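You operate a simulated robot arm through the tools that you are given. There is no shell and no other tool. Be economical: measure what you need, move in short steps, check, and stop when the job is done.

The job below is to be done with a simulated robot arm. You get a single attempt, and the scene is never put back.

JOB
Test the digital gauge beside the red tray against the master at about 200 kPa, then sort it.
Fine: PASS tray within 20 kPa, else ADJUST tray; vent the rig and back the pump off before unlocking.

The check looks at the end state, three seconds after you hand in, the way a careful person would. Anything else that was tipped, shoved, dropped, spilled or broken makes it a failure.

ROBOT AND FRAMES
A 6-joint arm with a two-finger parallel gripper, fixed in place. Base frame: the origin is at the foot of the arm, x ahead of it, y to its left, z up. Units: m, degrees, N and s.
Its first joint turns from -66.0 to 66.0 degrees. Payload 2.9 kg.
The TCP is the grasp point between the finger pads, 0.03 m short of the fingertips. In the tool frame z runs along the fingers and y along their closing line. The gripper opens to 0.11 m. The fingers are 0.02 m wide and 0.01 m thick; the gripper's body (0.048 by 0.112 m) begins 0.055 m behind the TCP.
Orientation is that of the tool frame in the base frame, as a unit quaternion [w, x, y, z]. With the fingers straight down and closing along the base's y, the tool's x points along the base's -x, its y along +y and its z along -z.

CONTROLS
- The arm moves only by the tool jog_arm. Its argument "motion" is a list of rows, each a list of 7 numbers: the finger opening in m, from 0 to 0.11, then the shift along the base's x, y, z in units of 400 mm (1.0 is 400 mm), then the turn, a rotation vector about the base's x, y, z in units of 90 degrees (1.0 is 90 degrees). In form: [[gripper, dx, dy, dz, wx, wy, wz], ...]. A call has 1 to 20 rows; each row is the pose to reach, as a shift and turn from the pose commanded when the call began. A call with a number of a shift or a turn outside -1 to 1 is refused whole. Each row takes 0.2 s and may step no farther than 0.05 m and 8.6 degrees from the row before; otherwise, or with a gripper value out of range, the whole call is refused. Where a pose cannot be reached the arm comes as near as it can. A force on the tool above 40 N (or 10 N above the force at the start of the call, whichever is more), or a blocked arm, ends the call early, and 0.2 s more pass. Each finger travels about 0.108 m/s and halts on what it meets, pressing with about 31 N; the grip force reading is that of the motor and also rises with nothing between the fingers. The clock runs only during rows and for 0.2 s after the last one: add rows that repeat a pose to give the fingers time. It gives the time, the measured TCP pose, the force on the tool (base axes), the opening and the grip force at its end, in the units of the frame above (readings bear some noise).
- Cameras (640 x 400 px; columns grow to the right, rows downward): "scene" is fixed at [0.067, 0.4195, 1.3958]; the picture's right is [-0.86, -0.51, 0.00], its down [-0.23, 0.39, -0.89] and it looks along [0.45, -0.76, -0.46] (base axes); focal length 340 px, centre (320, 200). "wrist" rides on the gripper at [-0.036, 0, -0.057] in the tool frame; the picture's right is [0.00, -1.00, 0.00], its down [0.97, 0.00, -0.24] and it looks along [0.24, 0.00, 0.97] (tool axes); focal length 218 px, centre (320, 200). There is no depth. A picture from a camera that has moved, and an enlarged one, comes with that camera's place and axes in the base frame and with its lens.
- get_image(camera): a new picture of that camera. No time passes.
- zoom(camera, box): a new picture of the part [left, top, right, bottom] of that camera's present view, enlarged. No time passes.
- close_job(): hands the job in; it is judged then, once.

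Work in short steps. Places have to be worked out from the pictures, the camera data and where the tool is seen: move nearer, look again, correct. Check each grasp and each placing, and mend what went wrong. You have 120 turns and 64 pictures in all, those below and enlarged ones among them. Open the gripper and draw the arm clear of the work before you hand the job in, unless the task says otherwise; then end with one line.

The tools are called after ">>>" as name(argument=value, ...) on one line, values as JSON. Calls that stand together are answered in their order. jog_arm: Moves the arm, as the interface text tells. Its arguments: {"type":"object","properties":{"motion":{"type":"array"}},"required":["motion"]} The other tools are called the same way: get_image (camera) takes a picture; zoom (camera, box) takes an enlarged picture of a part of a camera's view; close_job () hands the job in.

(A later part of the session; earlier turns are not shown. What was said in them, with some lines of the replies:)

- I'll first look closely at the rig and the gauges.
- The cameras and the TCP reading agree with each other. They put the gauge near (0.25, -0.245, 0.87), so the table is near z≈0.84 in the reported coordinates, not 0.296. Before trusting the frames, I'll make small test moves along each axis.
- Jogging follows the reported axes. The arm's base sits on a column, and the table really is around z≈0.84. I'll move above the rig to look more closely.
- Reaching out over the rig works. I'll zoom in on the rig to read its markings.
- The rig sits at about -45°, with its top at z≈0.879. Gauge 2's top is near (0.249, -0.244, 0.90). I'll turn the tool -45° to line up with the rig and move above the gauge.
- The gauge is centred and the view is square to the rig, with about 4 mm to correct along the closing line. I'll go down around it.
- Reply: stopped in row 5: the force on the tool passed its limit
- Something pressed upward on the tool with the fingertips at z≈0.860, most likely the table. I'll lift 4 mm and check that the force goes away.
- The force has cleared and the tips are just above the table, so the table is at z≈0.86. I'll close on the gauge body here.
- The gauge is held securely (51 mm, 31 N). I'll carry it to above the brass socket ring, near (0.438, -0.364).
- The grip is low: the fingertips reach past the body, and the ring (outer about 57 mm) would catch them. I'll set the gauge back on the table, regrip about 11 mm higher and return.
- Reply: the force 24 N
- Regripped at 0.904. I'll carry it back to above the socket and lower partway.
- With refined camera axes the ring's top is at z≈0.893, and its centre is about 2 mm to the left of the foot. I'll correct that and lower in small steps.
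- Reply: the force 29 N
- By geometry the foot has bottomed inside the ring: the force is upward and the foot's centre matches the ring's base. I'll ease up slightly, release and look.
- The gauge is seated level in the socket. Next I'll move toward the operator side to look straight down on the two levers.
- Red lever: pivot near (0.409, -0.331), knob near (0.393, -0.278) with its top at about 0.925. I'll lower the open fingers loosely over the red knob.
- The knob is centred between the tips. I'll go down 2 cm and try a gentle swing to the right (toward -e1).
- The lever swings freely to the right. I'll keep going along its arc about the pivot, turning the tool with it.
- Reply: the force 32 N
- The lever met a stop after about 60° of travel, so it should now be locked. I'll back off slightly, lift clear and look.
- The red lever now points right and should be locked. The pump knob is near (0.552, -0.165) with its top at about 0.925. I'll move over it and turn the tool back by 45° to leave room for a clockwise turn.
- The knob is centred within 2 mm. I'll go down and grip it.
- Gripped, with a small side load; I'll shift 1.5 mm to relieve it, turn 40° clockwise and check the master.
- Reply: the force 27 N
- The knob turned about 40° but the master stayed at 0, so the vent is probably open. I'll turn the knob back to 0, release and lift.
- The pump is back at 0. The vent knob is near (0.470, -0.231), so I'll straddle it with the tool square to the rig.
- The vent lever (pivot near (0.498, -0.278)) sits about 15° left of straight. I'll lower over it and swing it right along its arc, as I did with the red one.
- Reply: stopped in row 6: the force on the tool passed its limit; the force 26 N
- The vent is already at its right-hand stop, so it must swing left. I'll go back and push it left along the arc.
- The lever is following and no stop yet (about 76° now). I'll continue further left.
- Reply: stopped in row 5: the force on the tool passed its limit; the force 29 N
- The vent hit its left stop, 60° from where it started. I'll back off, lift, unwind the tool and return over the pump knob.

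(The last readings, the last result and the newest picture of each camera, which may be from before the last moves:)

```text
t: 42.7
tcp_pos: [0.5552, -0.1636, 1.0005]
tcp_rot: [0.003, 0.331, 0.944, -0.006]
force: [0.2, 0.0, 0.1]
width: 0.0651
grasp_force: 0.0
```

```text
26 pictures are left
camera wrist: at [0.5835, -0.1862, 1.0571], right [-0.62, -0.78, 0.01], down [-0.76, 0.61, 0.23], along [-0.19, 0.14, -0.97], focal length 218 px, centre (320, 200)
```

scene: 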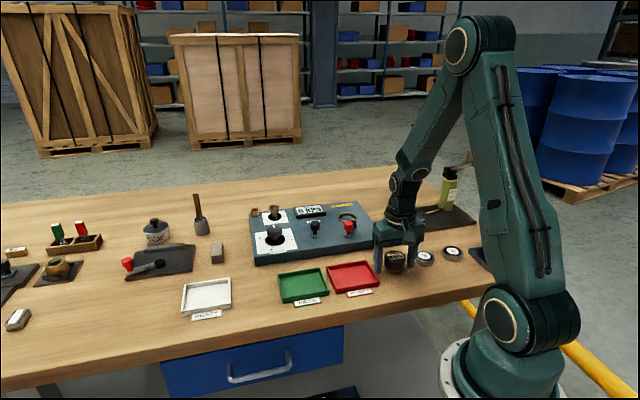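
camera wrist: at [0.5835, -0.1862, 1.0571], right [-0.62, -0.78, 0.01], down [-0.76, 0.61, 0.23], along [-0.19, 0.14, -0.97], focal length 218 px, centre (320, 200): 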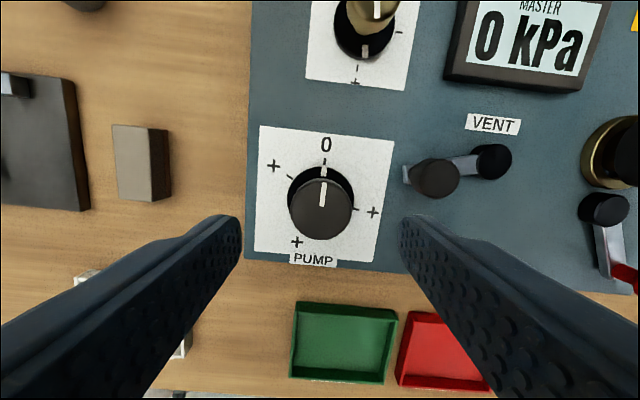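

The vent lever now points left and the pump knob is centred below the tool. I'll unwind the tool, grip the knob, turn about 25° clockwise and check the master.

>>> jog_arm(motion=[[0.065, -0.0075, 0.0025, -0.03, 0, 0, 0.09], [0.065, -0.0075, 0.0025, -0.06, 0, 0, 0.18], [0.065, -0.0075, 0.0025, -0.09, 0, 0, 0.27], [0.065, -0.0075, 0.0025, -0.12, 0, 0, 0.36], [0.065, -0.0075, 0.0025, -0.16, 0, 0, 0.43], [0.065, -0.0075, 0.0025, -0.16, 0, 0, 0.43], [0.045, -0.0075, 0.0025, -0.16, 0, 0, 0.43], [0.03, -0.0075, 0.0025, -0.16, 0, 0, 0.43], [0.03, -0.0075, 0.0025, -0.16, 0, 0, 0.43], [0.03, -0.0075, 0.0025, -0.16, 0, 0, 0.34], [0.03, -0.0075, 0.0025, -0.16, 0, 0, 0.25], [0.03, -0.0075, 0.0025, -0.16, 0, 0, 0.16], [0.03, -0.0075, 0.0025, -0.16, 0, 0, 0.16]])

>>> zoom(camera="scene", box=[230, 180, 390, 280])

```text
t: 45.5
tcp_pos: [0.5511, -0.1631, 0.9359]
tcp_rot: [0.003, 0.211, 0.977, -0.005]
force: [-4.1, 11.3, -4.9]
width: 0.0392
grasp_force: 45.0
```

```text
4.00 times, centred on (310, 230) of scene
camera zoom: at [0.067, 0.4197, 1.3957], right [-0.86, -0.51, 0.0], down [-0.23, 0.39, -0.89], along [0.45, -0.76, -0.46], focal length 1359 px, centre (360, 80)
```

zoom: 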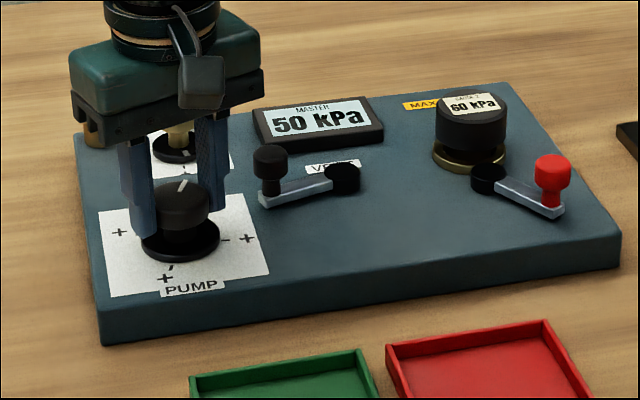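

Pressure builds now: master 50, gauge 60 at about 25°. I'll turn another 65° clockwise and read again.

>>> jog_arm(motion=[[0.03, 0, 0, 0, 0, 0, -0.09], [0.03, 0, 0, 0, 0, 0, -0.18], [0.03, 0, 0, 0, 0, 0, -0.27], [0.03, 0, 0, 0, 0, 0, -0.36], [0.03, 0, 0, 0, 0, 0, -0.45], [0.03, 0, 0, 0, 0, 0, -0.54], [0.03, 0, 0, 0, 0, 0, -0.63], [0.03, 0, 0, 0, 0, 0, -0.72], [0.03, 0, 0, 0, 0, 0, -0.72]])

>>> zoom(camera="scene", box=[230, 180, 390, 280])

```text
t: 47.5
tcp_pos: [0.5509, -0.1625, 0.9374]
tcp_rot: [0.0, 0.703, 0.711, -0.007]
force: [-13.0, 8.9, 3.3]
width: 0.0395
grasp_force: 45.6
```

```text
4.00 times, centred on (310, 230) of scene
camera zoom: at [0.0666, 0.4197, 1.3958], right [-0.86, -0.51, 0.0], down [-0.23, 0.39, -0.89], along [0.45, -0.76, -0.46], focal length 1359 px, centre (360, 80)
```

zoom: 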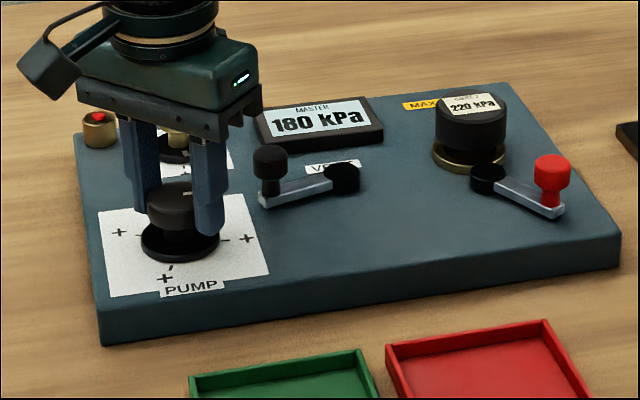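

Master 180, gauge apparently 220. About 9° more should bring the master to 200.

>>> jog_arm(motion=[[0.03, 0, 0, 0, 0, 0, -0.05], [0.03, 0, 0, 0, 0, 0, -0.1], [0.03, 0, 0, 0, 0, 0, -0.1], [0.03, 0, 0, 0, 0, 0, -0.1]])

>>> zoom(camera="scene", box=[290, 190, 362, 235])

```text
t: 48.5
tcp_pos: [0.5519, -0.1633, 0.9362]
tcp_rot: [-0.001, 0.756, 0.654, -0.007]
force: [-10.9, 9.2, -3.8]
width: 0.0394
grasp_force: 44.9
```

```text
8.89 times, centred on (326, 212) of scene
camera zoom: at [0.0668, 0.4197, 1.3958], right [-0.86, -0.51, 0.0], down [-0.23, 0.39, -0.89], along [0.45, -0.76, -0.46], focal length 3020 px, centre (267, 89)
```

zoom: 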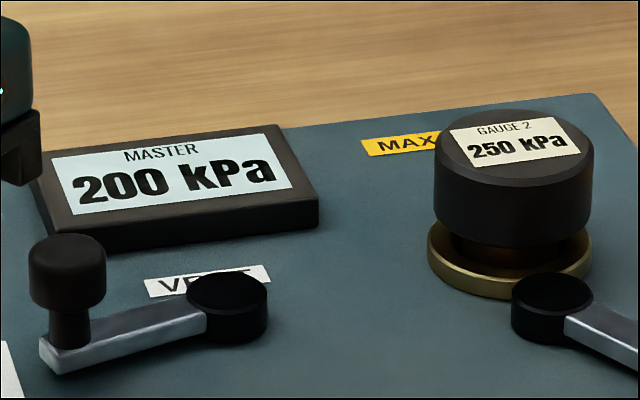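

At master 200 the gauge reads 250, an error of 50 kPa, so it goes to ADJUST. I'll wind the pump back to 0 while I have the knob.

>>> jog_arm(motion=[[0.03, 0, 0, 0, 0, 0, 0.09], [0.03, 0, 0, 0, 0, 0, 0.18], [0.03, 0, 0, 0, 0, 0, 0.27], [0.03, 0, 0, 0, 0, 0, 0.36], [0.03, 0, 0, 0, 0, 0, 0.45], [0.03, 0, 0, 0, 0, 0, 0.54], [0.03, 0, 0, 0, 0, 0, 0.63], [0.03, 0, 0, 0, 0, 0, 0.72], [0.03, 0, 0, 0, 0, 0, 0.81], [0.03, 0, 0, 0, 0, 0, 0.9], [0.03, 0, 0, 0, 0, 0, 0.99], [0.03, 0, 0, 0, 0, 0, 0.99]])

>>> jog_arm(motion=[[0.03, 0, 0, 0, 0, 0, 0.05], [0.03, 0, 0, 0, 0, 0, 0.1], [0.03, 0, 0, 0, 0, 0, 0.1], [0.05, 0, 0, 0, 0, 0, 0.1], [0.065, 0, 0, 0, 0, 0, 0.1], [0.065, 0, 0, 0.1, 0, 0, 0.1], [0.065, 0, 0, 0.16, 0, 0, 0.1], [0.065, 0, 0, 0.16, 0, 0, 0.1]])

>>> get_image(camera="wrist")

```text
t: 51.1
tcp_pos: [0.5526, -0.1636, 0.9371]
tcp_rot: [0.005, 0.078, 0.997, -0.005]
force: [-5.5, 6.2, -7.3]
width: 0.0394
grasp_force: 44.7
```

```text
t: 52.9
tcp_pos: [0.5531, -0.1614, 1.0025]
tcp_rot: [0.005, 0.001, 1.0, -0.005]
force: [-1.0, 0.1, 0.2]
width: 0.0651
grasp_force: 0.0
```

```text
22 pictures are left
camera wrist: at [0.5883, -0.1617, 1.0579], right [0.0, -1.0, 0.01], down [-0.97, 0.0, 0.23], along [-0.23, -0.01, -0.97], focal length 218 px, centre (320, 200)
```

wrist: 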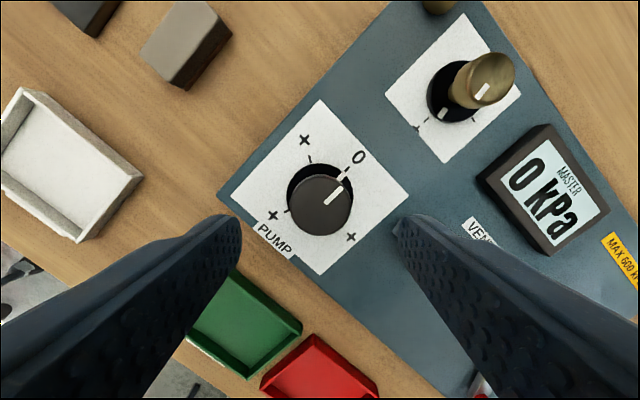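

The pump is back at 0 and the master reads 0. Next I'll open the vent again: move over its knob near (0.526, -0.230) with the tool turned -90°.

>>> jog_arm(motion=[[0.065, -0.006, -0.016, 0, 0, 0, -0.09], [0.06, -0.013, -0.032, 0, 0, 0, -0.18], [0.055, -0.02, -0.048, 0, 0, 0, -0.27], [0.05, -0.026, -0.064, 0, 0, 0, -0.36], [0.045, -0.032, -0.08, 0, 0, 0, -0.45], [0.045, -0.039, -0.096, 0, 0, 0, -0.54], [0.045, -0.046, -0.112, 0, 0, 0, -0.63], [0.045, -0.052, -0.13, 0, 0, 0, -0.72], [0.045, -0.058, -0.145, 0, 0, 0, -0.81], [0.045, -0.065, -0.16, 0, 0, 0, -0.9], [0.045, -0.069, -0.1715, -0.05, 0, 0, -0.99], [0.045, -0.069, -0.1715, -0.05, 0, 0, -0.99]])

>>> get_image(camera="wrist")

```text
t: 55.5
tcp_pos: [0.5269, -0.2322, 0.982]
tcp_rot: [0.001, 0.703, 0.712, -0.007]
force: [0.2, -0.6, 0.5]
width: 0.0451
grasp_force: 0.1
```

```text
21 pictures are left
camera wrist: at [0.5275, -0.2676, 1.038], right [-1.0, -0.01, 0.01], down [-0.01, 0.97, 0.23], along [-0.01, 0.23, -0.97], focal length 218 px, centre (320, 200)
```

wrist: 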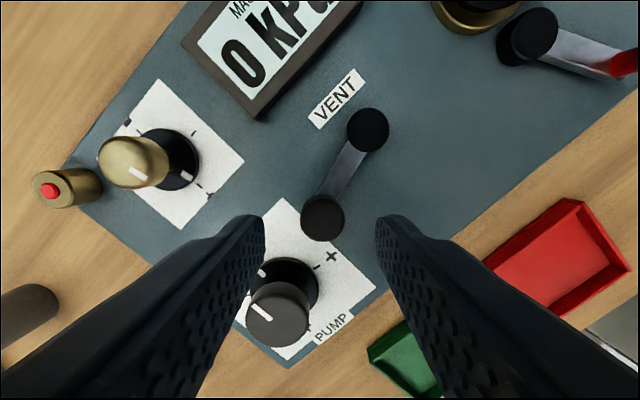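

The vent knob is centred between the fingers. I'll lower and sweep it back to the right until it stops.

>>> jog_arm(motion=[[0.045, 0, 0, -0.06, 0, 0, 0], [0.045, 0, 0, -0.11, 0, 0, 0], [0.045, 0, 0, -0.11, 0, 0, 0], [0.045, -0.0275, 0.004, -0.11, 0, 0, 0], [0.045, -0.045, 0.0125, -0.11, 0, 0, 0], [0.045, -0.063, 0.019, -0.11, 0, 0, 0], [0.045, -0.082, 0.022, -0.11, 0, 0, 0], [0.045, -0.1015, 0.023, -0.11, 0, 0, 0], [0.045, -0.12, 0.0165, -0.11, 0, 0, 0.09], [0.045, -0.1385, 0.008, -0.11, 0, 0, 0.18], [0.045, -0.155, -0.002, -0.11, 0, 0, 0.27], [0.045, -0.1665, -0.0115, -0.11, 0, 0, 0.33], [0.045, -0.1665, -0.0115, -0.11, 0, 0, 0.33]])

>>> get_image(camera="wrist")

```text
t: 58.3
tcp_pos: [0.4582, -0.2366, 0.9377]
tcp_rot: [0.002, 0.494, 0.869, -0.006]
force: [7.0, 1.8, -1.9]
width: 0.0486
grasp_force: 4.0
```

```text
20 pictures are left
camera wrist: at [0.4768, -0.2667, 0.993], right [-0.86, -0.51, 0.01], down [-0.5, 0.84, 0.23], along [-0.12, 0.19, -0.97], focal length 218 px, centre (320, 200)
```

wrist: 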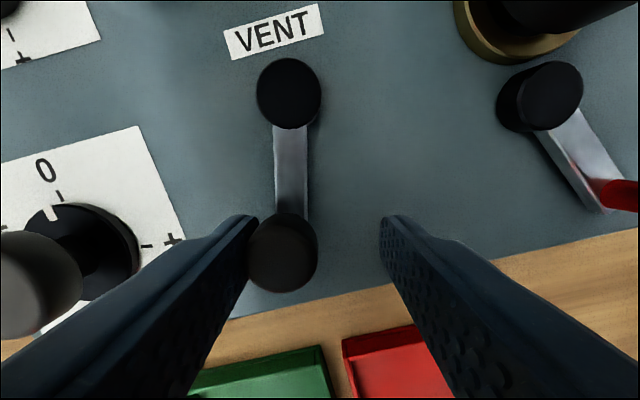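

It's at the stop with light contact. I'll give it a small extra nudge to be sure, then back off and lift.

>>> jog_arm(motion=[[0.045, -0.009, -0.006, 0, 0, 0, 0], [0.045, -0.012, -0.008, 0, 0, 0, 0], [0.06, 0.02, 0.012, 0, 0, 0, 0], [0.06, 0.02, 0.012, 0.08, 0, 0, 0], [0.06, 0.02, 0.012, 0.18, 0, 0, 0.08], [0.06, 0.02, 0.012, 0.2, 0, 0, 0.17], [0.06, 0.02, 0.012, 0.2, 0, 0, 0.17]])

>>> get_image(camera="wrist")

```text
t: 59.9
tcp_pos: [0.4653, -0.2315, 1.0169]
tcp_rot: [0.002, 0.375, 0.927, -0.006]
force: [0.2, -1.0, 0.3]
width: 0.0598
grasp_force: 0.0
```

```text
19 pictures are left
camera wrist: at [0.4922, -0.2558, 1.0729], right [-0.7, -0.72, 0.01], down [-0.7, 0.68, 0.23], along [-0.17, 0.15, -0.97], focal length 218 px, centre (320, 200)
```

wrist: 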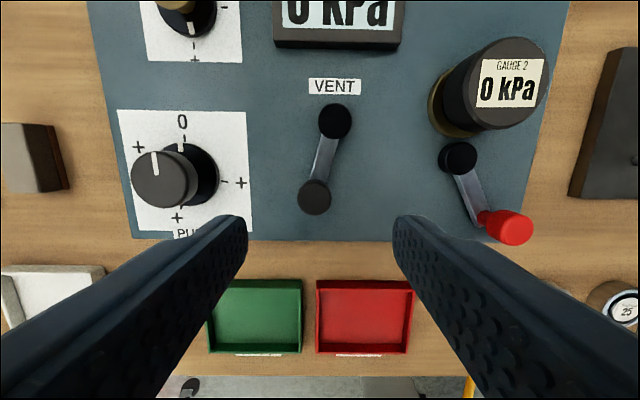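

The vent is open, the pump is at 0 and both displays read 0. I'll now straddle the red knob near (0.354, -0.318) and sweep it back to its original, unlocked side.

>>> jog_arm(motion=[[0.05, -0.07, -0.055, -0.03, 0, 0, 0.05], [0.045, -0.14, -0.11, -0.06, 0, 0, 0.1], [0.045, -0.21, -0.165, -0.09, 0, 0, 0.15], [0.045, -0.2783, -0.2187, -0.1, 0, 0, 0.178], [0.045, -0.2783, -0.2187, -0.1, 0, 0, 0.178]])

>>> get_image(camera="wrist")

```text
t: 61.1
tcp_pos: [0.3561, -0.3202, 0.9765]
tcp_rot: [0.004, 0.243, 0.97, -0.006]
force: [-0.1, -0.6, 1.1]
width: 0.0451
grasp_force: 0.0
```

```text
18 pictures are left
camera wrist: at [0.3875, -0.3367, 1.0328], right [-0.47, -0.88, 0.01], down [-0.86, 0.46, 0.23], along [-0.21, 0.1, -0.97], focal length 218 px, centre (320, 200)
```

wrist: 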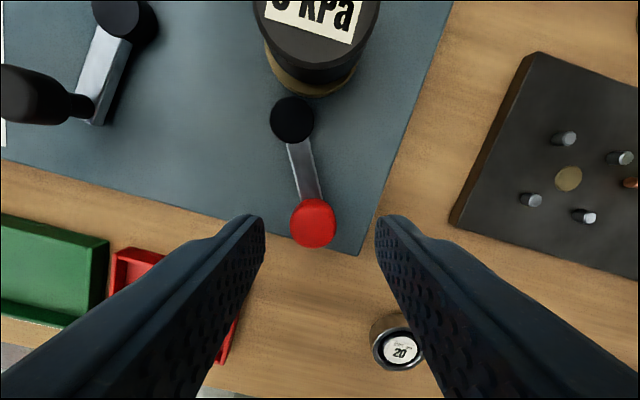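

Centred. I'll lower and sweep it left to the stop.

>>> jog_arm(motion=[[0.045, 0, 0, -0.05, 0, 0, 0], [0.045, 0, 0, -0.097, 0, 0, 0], [0.045, 0, 0, -0.097, 0, 0, 0], [0.045, 0.0118, 0.0219, -0.097, 0, 0, 0], [0.045, 0.019, 0.0379, -0.097, 0, 0, 0], [0.045, 0.0268, 0.0554, -0.097, 0, 0, 0], [0.045, 0.0398, 0.0697, -0.097, 0, 0, -0.089], [0.045, 0.0545, 0.0822, -0.097, 0, 0, -0.178], [0.045, 0.071, 0.0922, -0.097, 0, 0, -0.267], [0.045, 0.0888, 0.0999, -0.097, 0, 0, -0.356], [0.045, 0.1075, 0.1049, -0.097, 0, 0, -0.445], [0.045, 0.1243, 0.1074, -0.097, 0, 0, -0.522], [0.045, 0.1243, 0.1074, -0.097, 0, 0, -0.522]])

>>> get_image(camera="wrist")

```text
t: 63.9
tcp_pos: [0.405, -0.2753, 0.9385]
tcp_rot: [0.001, 0.611, 0.792, -0.005]
force: [-2.3, -0.3, 0.6]
width: 0.0463
grasp_force: 0.5
```

```text
17 pictures are left
camera wrist: at [0.415, -0.3101, 0.9935], right [-0.97, -0.26, 0.01], down [-0.25, 0.94, 0.23], along [-0.07, 0.22, -0.97], focal length 218 px, centre (320, 200)
```

wrist: 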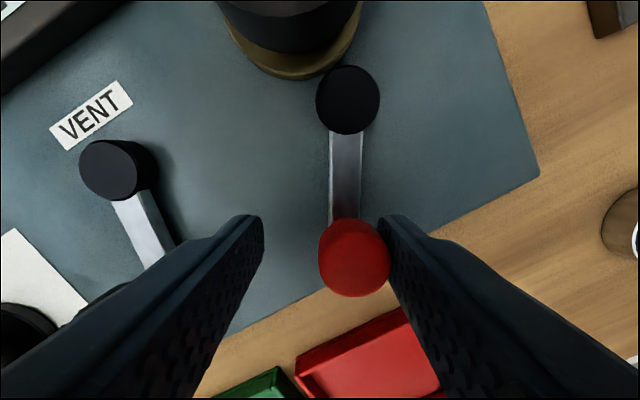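

Light contact at the stop. I'll nudge 4 mm more, release, lift and go above the gauge, square to the rig.

>>> jog_arm(motion=[[0.045, 0.006, 0.0015, 0, 0, 0, 0], [0.045, 0.011, 0.003, 0, 0, 0, 0], [0.06, -0.015, -0.004, 0, 0, 0, 0], [0.06, -0.015, -0.004, 0.08, 0, 0, 0.05], [0.065, -0.01, -0.03, 0.16, 0, 0, 0.14], [0.07, 0.02, -0.09, 0.18, 0, 0, 0.23], [0.075, 0.05, -0.15, 0.18, 0, 0, 0.3], [0.075, 0.084, -0.218, 0.18, 0, 0, 0.333], [0.075, 0.084, -0.218, 0.18, 0, 0, 0.333]])

>>> get_image(camera="wrist")

```text
t: 65.9
tcp_pos: [0.4358, -0.3649, 1.009]
tcp_rot: [0.002, 0.383, 0.924, -0.005]
force: [-0.8, -0.5, 0.2]
width: 0.0749
grasp_force: 0.1
```

```text
16 pictures are left
camera wrist: at [0.4623, -0.3905, 1.0661], right [-0.71, -0.71, 0.01], down [-0.69, 0.69, 0.23], along [-0.17, 0.16, -0.97], focal length 218 px, centre (320, 200)
```

wrist: 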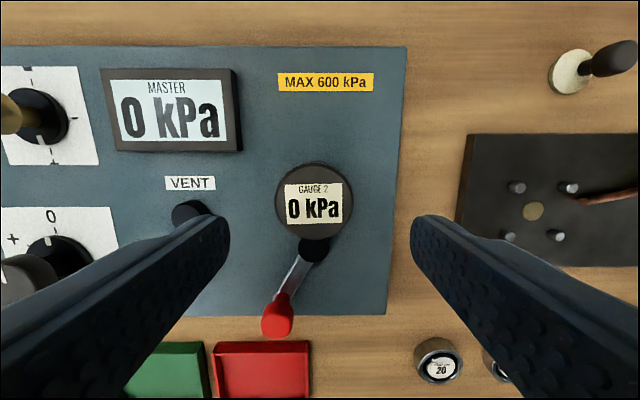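

The lock lever is back on its unlocked side and the displays read 0. I'll correct the slight tilt, lower and grip the gauge at the height where I released it.

>>> jog_arm(motion=[[0.075, 0.006, 0.004, -0.06, 0.007, 0, 0], [0.075, 0.006, 0.004, -0.13, 0.007, 0, 0], [0.075, 0.006, 0.004, -0.194, 0.007, 0, 0], [0.075, 0.006, 0.004, -0.194, 0.007, 0, 0], [0.055, 0.006, 0.004, -0.194, 0.007, 0, 0], [0.04, 0.006, 0.004, -0.194, 0.007, 0, 0], [0.04, 0.006, 0.004, -0.194, 0.007, 0, 0]])

```text
t: 67.5
tcp_pos: [0.4394, -0.3611, 0.9317]
tcp_rot: [0.001, 0.383, 0.924, -0.002]
force: [0.2, -0.3, 0.3]
width: 0.0517
grasp_force: 31.4
```

Gripped at 51.7 mm with no side load. I'll lift straight up.

>>> jog_arm(motion=[[0.04, 0, 0, 0.03, 0, 0, 0], [0.04, 0, 0, 0.07, 0, 0, 0], [0.04, 0, 0, 0.13, 0, 0, 0], [0.04, 0, 0, 0.2, 0, 0, 0], [0.04, 0, 0, 0.2, 0, 0, 0]])

>>> zoom(camera="scene", box=[240, 160, 400, 300])

```text
t: 68.7
tcp_pos: [0.4398, -0.3602, 1.0113]
tcp_rot: [0.0, 0.384, 0.923, -0.001]
force: [0.6, -0.3, -2.1]
width: 0.0512
grasp_force: 31.1
```

```text
2.86 times, centred on (320, 230) of scene
camera zoom: at [0.0671, 0.4194, 1.3958], right [-0.86, -0.51, 0.0], down [-0.23, 0.39, -0.89], along [0.45, -0.76, -0.46], focal length 971 px, centre (320, 114)
```

zoom: 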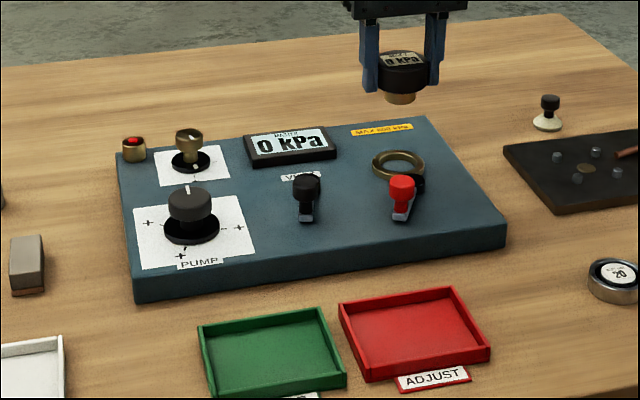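

The gauge is clear of the rig with both levers back and the pump at 0. The ADJUST tray's centre is near (0.3255, -0.1665), so I'll carry the gauge over it.

>>> jog_arm(motion=[[0.04, -0.048, 0.081, 0, 0, 0, 0], [0.04, -0.095, 0.161, 0, 0, 0, 0], [0.04, -0.143, 0.242, 0, 0, 0, 0], [0.04, -0.19, 0.323, 0, 0, 0, 0], [0.04, -0.238, 0.403, -0.03, 0, 0, 0], [0.04, -0.286, 0.484, -0.08, 0, 0, 0], [0.04, -0.286, 0.484, -0.15, 0, 0, 0], [0.04, -0.286, 0.484, -0.15, 0, 0, 0]])

>>> get_image(camera="wrist")

>>> zoom(camera="scene", box=[290, 210, 418, 310])

```text
t: 70.5
tcp_pos: [0.324, -0.1678, 0.9515]
tcp_rot: [0.0, 0.383, 0.924, -0.001]
force: [0.4, -0.4, -2.1]
width: 0.0512
grasp_force: 31.3
```

```text
14 pictures are left
camera wrist: at [0.3498, -0.1932, 1.0085], right [-0.71, -0.71, 0.0], down [-0.68, 0.69, 0.24], along [-0.17, 0.17, -0.97], focal length 218 px, centre (320, 200)
```

wrist: 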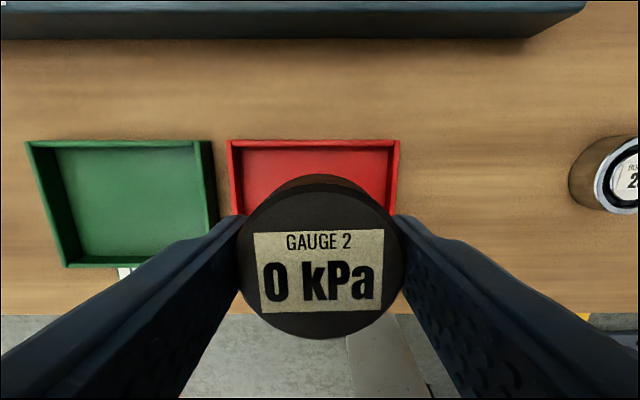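

```text
4.00 times, centred on (354, 260) of scene
camera zoom: at [0.067, 0.4195, 1.3958], right [-0.86, -0.51, 0.0], down [-0.23, 0.39, -0.89], along [0.45, -0.76, -0.46], focal length 1359 px, centre (184, -40)
```

zoom: 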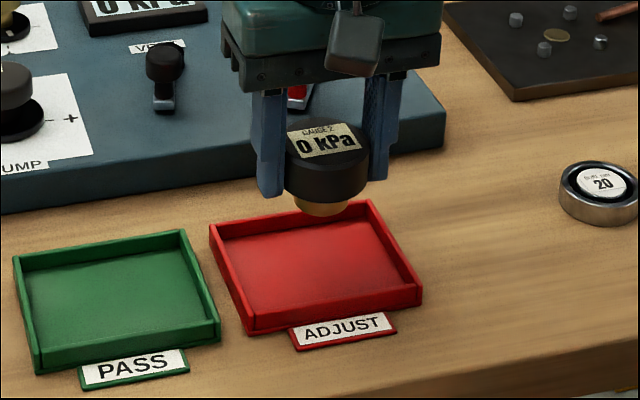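

Aligned within about 3 mm. I'll correct that and lower the gauge into the red tray.

>>> jog_arm(motion=[[0.04, 0.006, 0.006, -0.04, 0, 0, 0], [0.04, 0.006, 0.006, -0.08, 0, 0, 0], [0.04, 0.006, 0.006, -0.095, 0, 0, 0], [0.04, 0.006, 0.006, -0.1, 0, 0, 0], [0.04, 0.006, 0.006, -0.1, 0, 0, 0]])

>>> zoom(camera="scene", box=[320, 220, 400, 300])

```text
t: 71.7
tcp_pos: [0.3286, -0.1646, 0.9119]
tcp_rot: [0.0, 0.384, 0.924, -0.001]
force: [0.0, -0.1, -2.5]
width: 0.0511
grasp_force: 31.2
```

```text
5.00 times, centred on (360, 260) of scene
camera zoom: at [0.0671, 0.4194, 1.3958], right [-0.86, -0.51, 0.0], down [-0.23, 0.39, -0.89], along [0.45, -0.76, -0.46], focal length 1699 px, centre (120, -100)
```

zoom: 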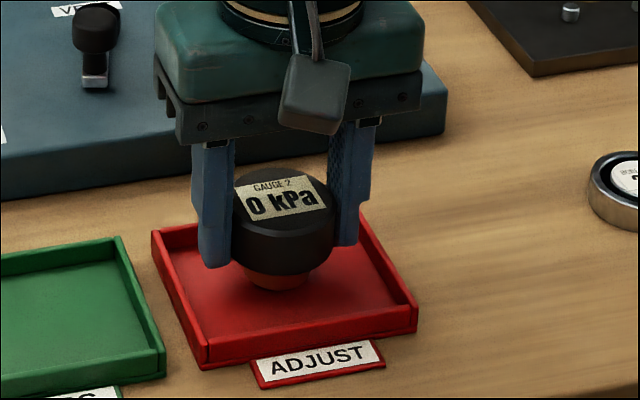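

Over the tray floor with no contact yet. I'll creep down a few millimetres.

>>> jog_arm(motion=[[0.04, -0.004, 0.004, -0.003, 0, 0, 0], [0.04, -0.006, 0.006, -0.006, 0, 0, 0], [0.04, -0.006, 0.006, -0.009, 0, 0, 0], [0.04, -0.006, 0.006, -0.009, 0, 0, 0]])

```text
t: 72.7
tcp_pos: [0.3253, -0.1622, 0.9082]
tcp_rot: [0.001, 0.384, 0.923, -0.002]
force: [0.2, -0.2, -2.9]
width: 0.0516
grasp_force: 31.0
```

>>> jog_arm(motion=[[0.04, 0, 0, -0.003, 0, 0, 0], [0.04, 0, 0, -0.006, 0, 0, 0], [0.04, 0, 0, -0.006, 0, 0, 0]])

```text
t: 73.5
tcp_pos: [0.327, -0.1623, 0.9061]
tcp_rot: [0.001, 0.383, 0.924, -0.002]
force: [-0.3, -0.1, -2.3]
width: 0.0512
grasp_force: 31.2
```

Still no contact, so I'll creep a bit lower in 1 mm steps.

>>> jog_arm(motion=[[0.04, 0, 0, -0.0025, 0, 0, 0], [0.04, 0, 0, -0.005, 0, 0, 0], [0.04, 0, 0, -0.0075, 0, 0, 0], [0.04, 0, 0, -0.0075, 0, 0, 0]])

```text
t: 74.5
tcp_pos: [0.3269, -0.1624, 0.9038]
tcp_rot: [0.002, 0.383, 0.924, -0.001]
force: [-2.6, 2.9, 23.1]
width: 0.0515
grasp_force: 30.8
```

Contact with the tray floor. I'll ease off slightly, open the fingers modestly and lift.

>>> jog_arm(motion=[[0.04, 0, 0, 0.004, 0, 0, 0], [0.055, 0, 0, 0.004, 0, 0, 0], [0.061, 0, 0, 0.004, 0, 0, 0], [0.061, 0, 0, 0.004, 0, 0, 0], [0.061, 0, 0, 0.08, 0, 0, 0], [0.061, 0, 0, 0.18, 0, 0, 0], [0.08, 0, 0, 0.28, 0, 0, 0], [0.08, 0, 0, 0.38, 0, 0, 0], [0.08, 0, 0, 0.38, 0, 0, 0]])

>>> get_image(camera="wrist")

>>> get_image(camera="scene")

```text
t: 76.5
tcp_pos: [0.3255, -0.1624, 1.0568]
tcp_rot: [0.0, 0.383, 0.924, -0.001]
force: [-0.5, 0.6, 0.2]
width: 0.0799
grasp_force: 0.1
```

```text
11 pictures are left
camera wrist: at [0.3512, -0.1888, 1.1124], right [-0.71, -0.71, 0.0], down [-0.68, 0.69, 0.24], along [-0.17, 0.17, -0.97], focal length 218 px, centre (320, 200)
```

wrist: 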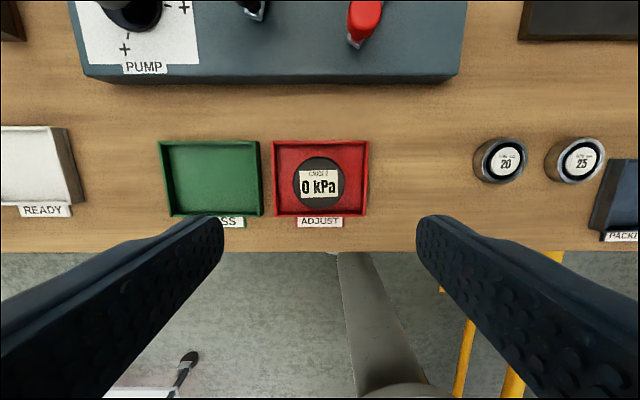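

```text
10 pictures are left
```

scene: 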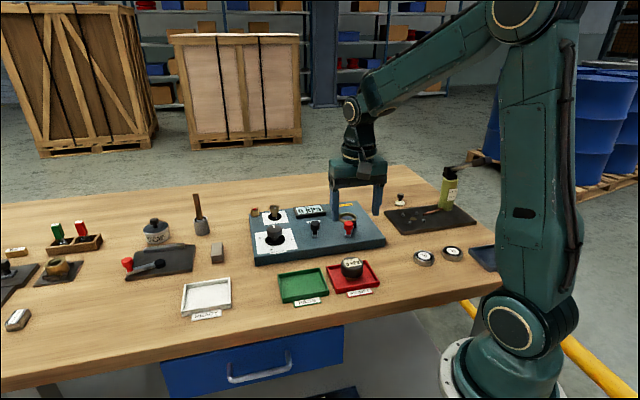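

The gauge stands upright in the ADJUST tray and nothing else has been disturbed. I'll raise the arm clear and check the tray and rig one last time.

>>> jog_arm(motion=[[0.1, 0, 0, 0.1, 0, 0, 0], [0.11, 0, 0, 0.2, 0, 0, 0], [0.11, 0, 0, 0.3, 0, 0, 0], [0.11, 0, 0, 0.4, 0, 0, 0], [0.11, 0, 0, 0.4, 0, 0, 0]])

>>> zoom(camera="scene", box=[240, 190, 400, 310])

```text
t: 77.7
tcp_pos: [0.3268, -0.163, 1.2148]
tcp_rot: [0.001, 0.383, 0.924, -0.002]
force: [0.9, 0.6, -0.2]
width: 0.1102
grasp_force: 0.1
```

```text
3.33 times, centred on (320, 250) of scene
camera zoom: at [0.067, 0.4195, 1.3958], right [-0.86, -0.51, 0.0], down [-0.23, 0.39, -0.89], along [0.45, -0.76, -0.46], focal length 1133 px, centre (320, 33)
```

zoom: 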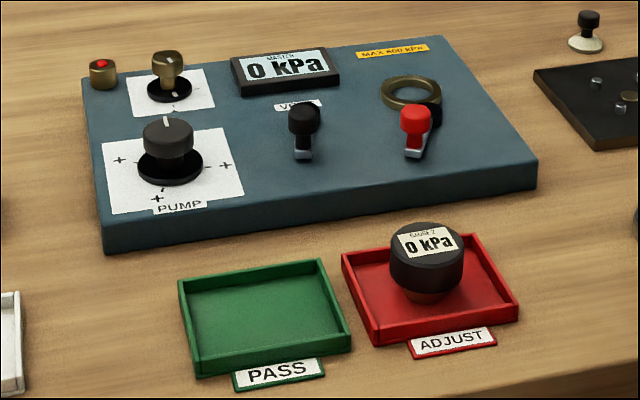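

The pump is at 0, the vent is open, the lock is released, the gauge is in ADJUST and the arm is clear. I'm handing in.

>>> close_job()

```text
The job is handed in.
```

Gauge 2 read 250 kPa against the master's 200 kPa, 50 kPa out, so it's in the ADJUST tray; I backed the pump off and vented the rig before unlocking.
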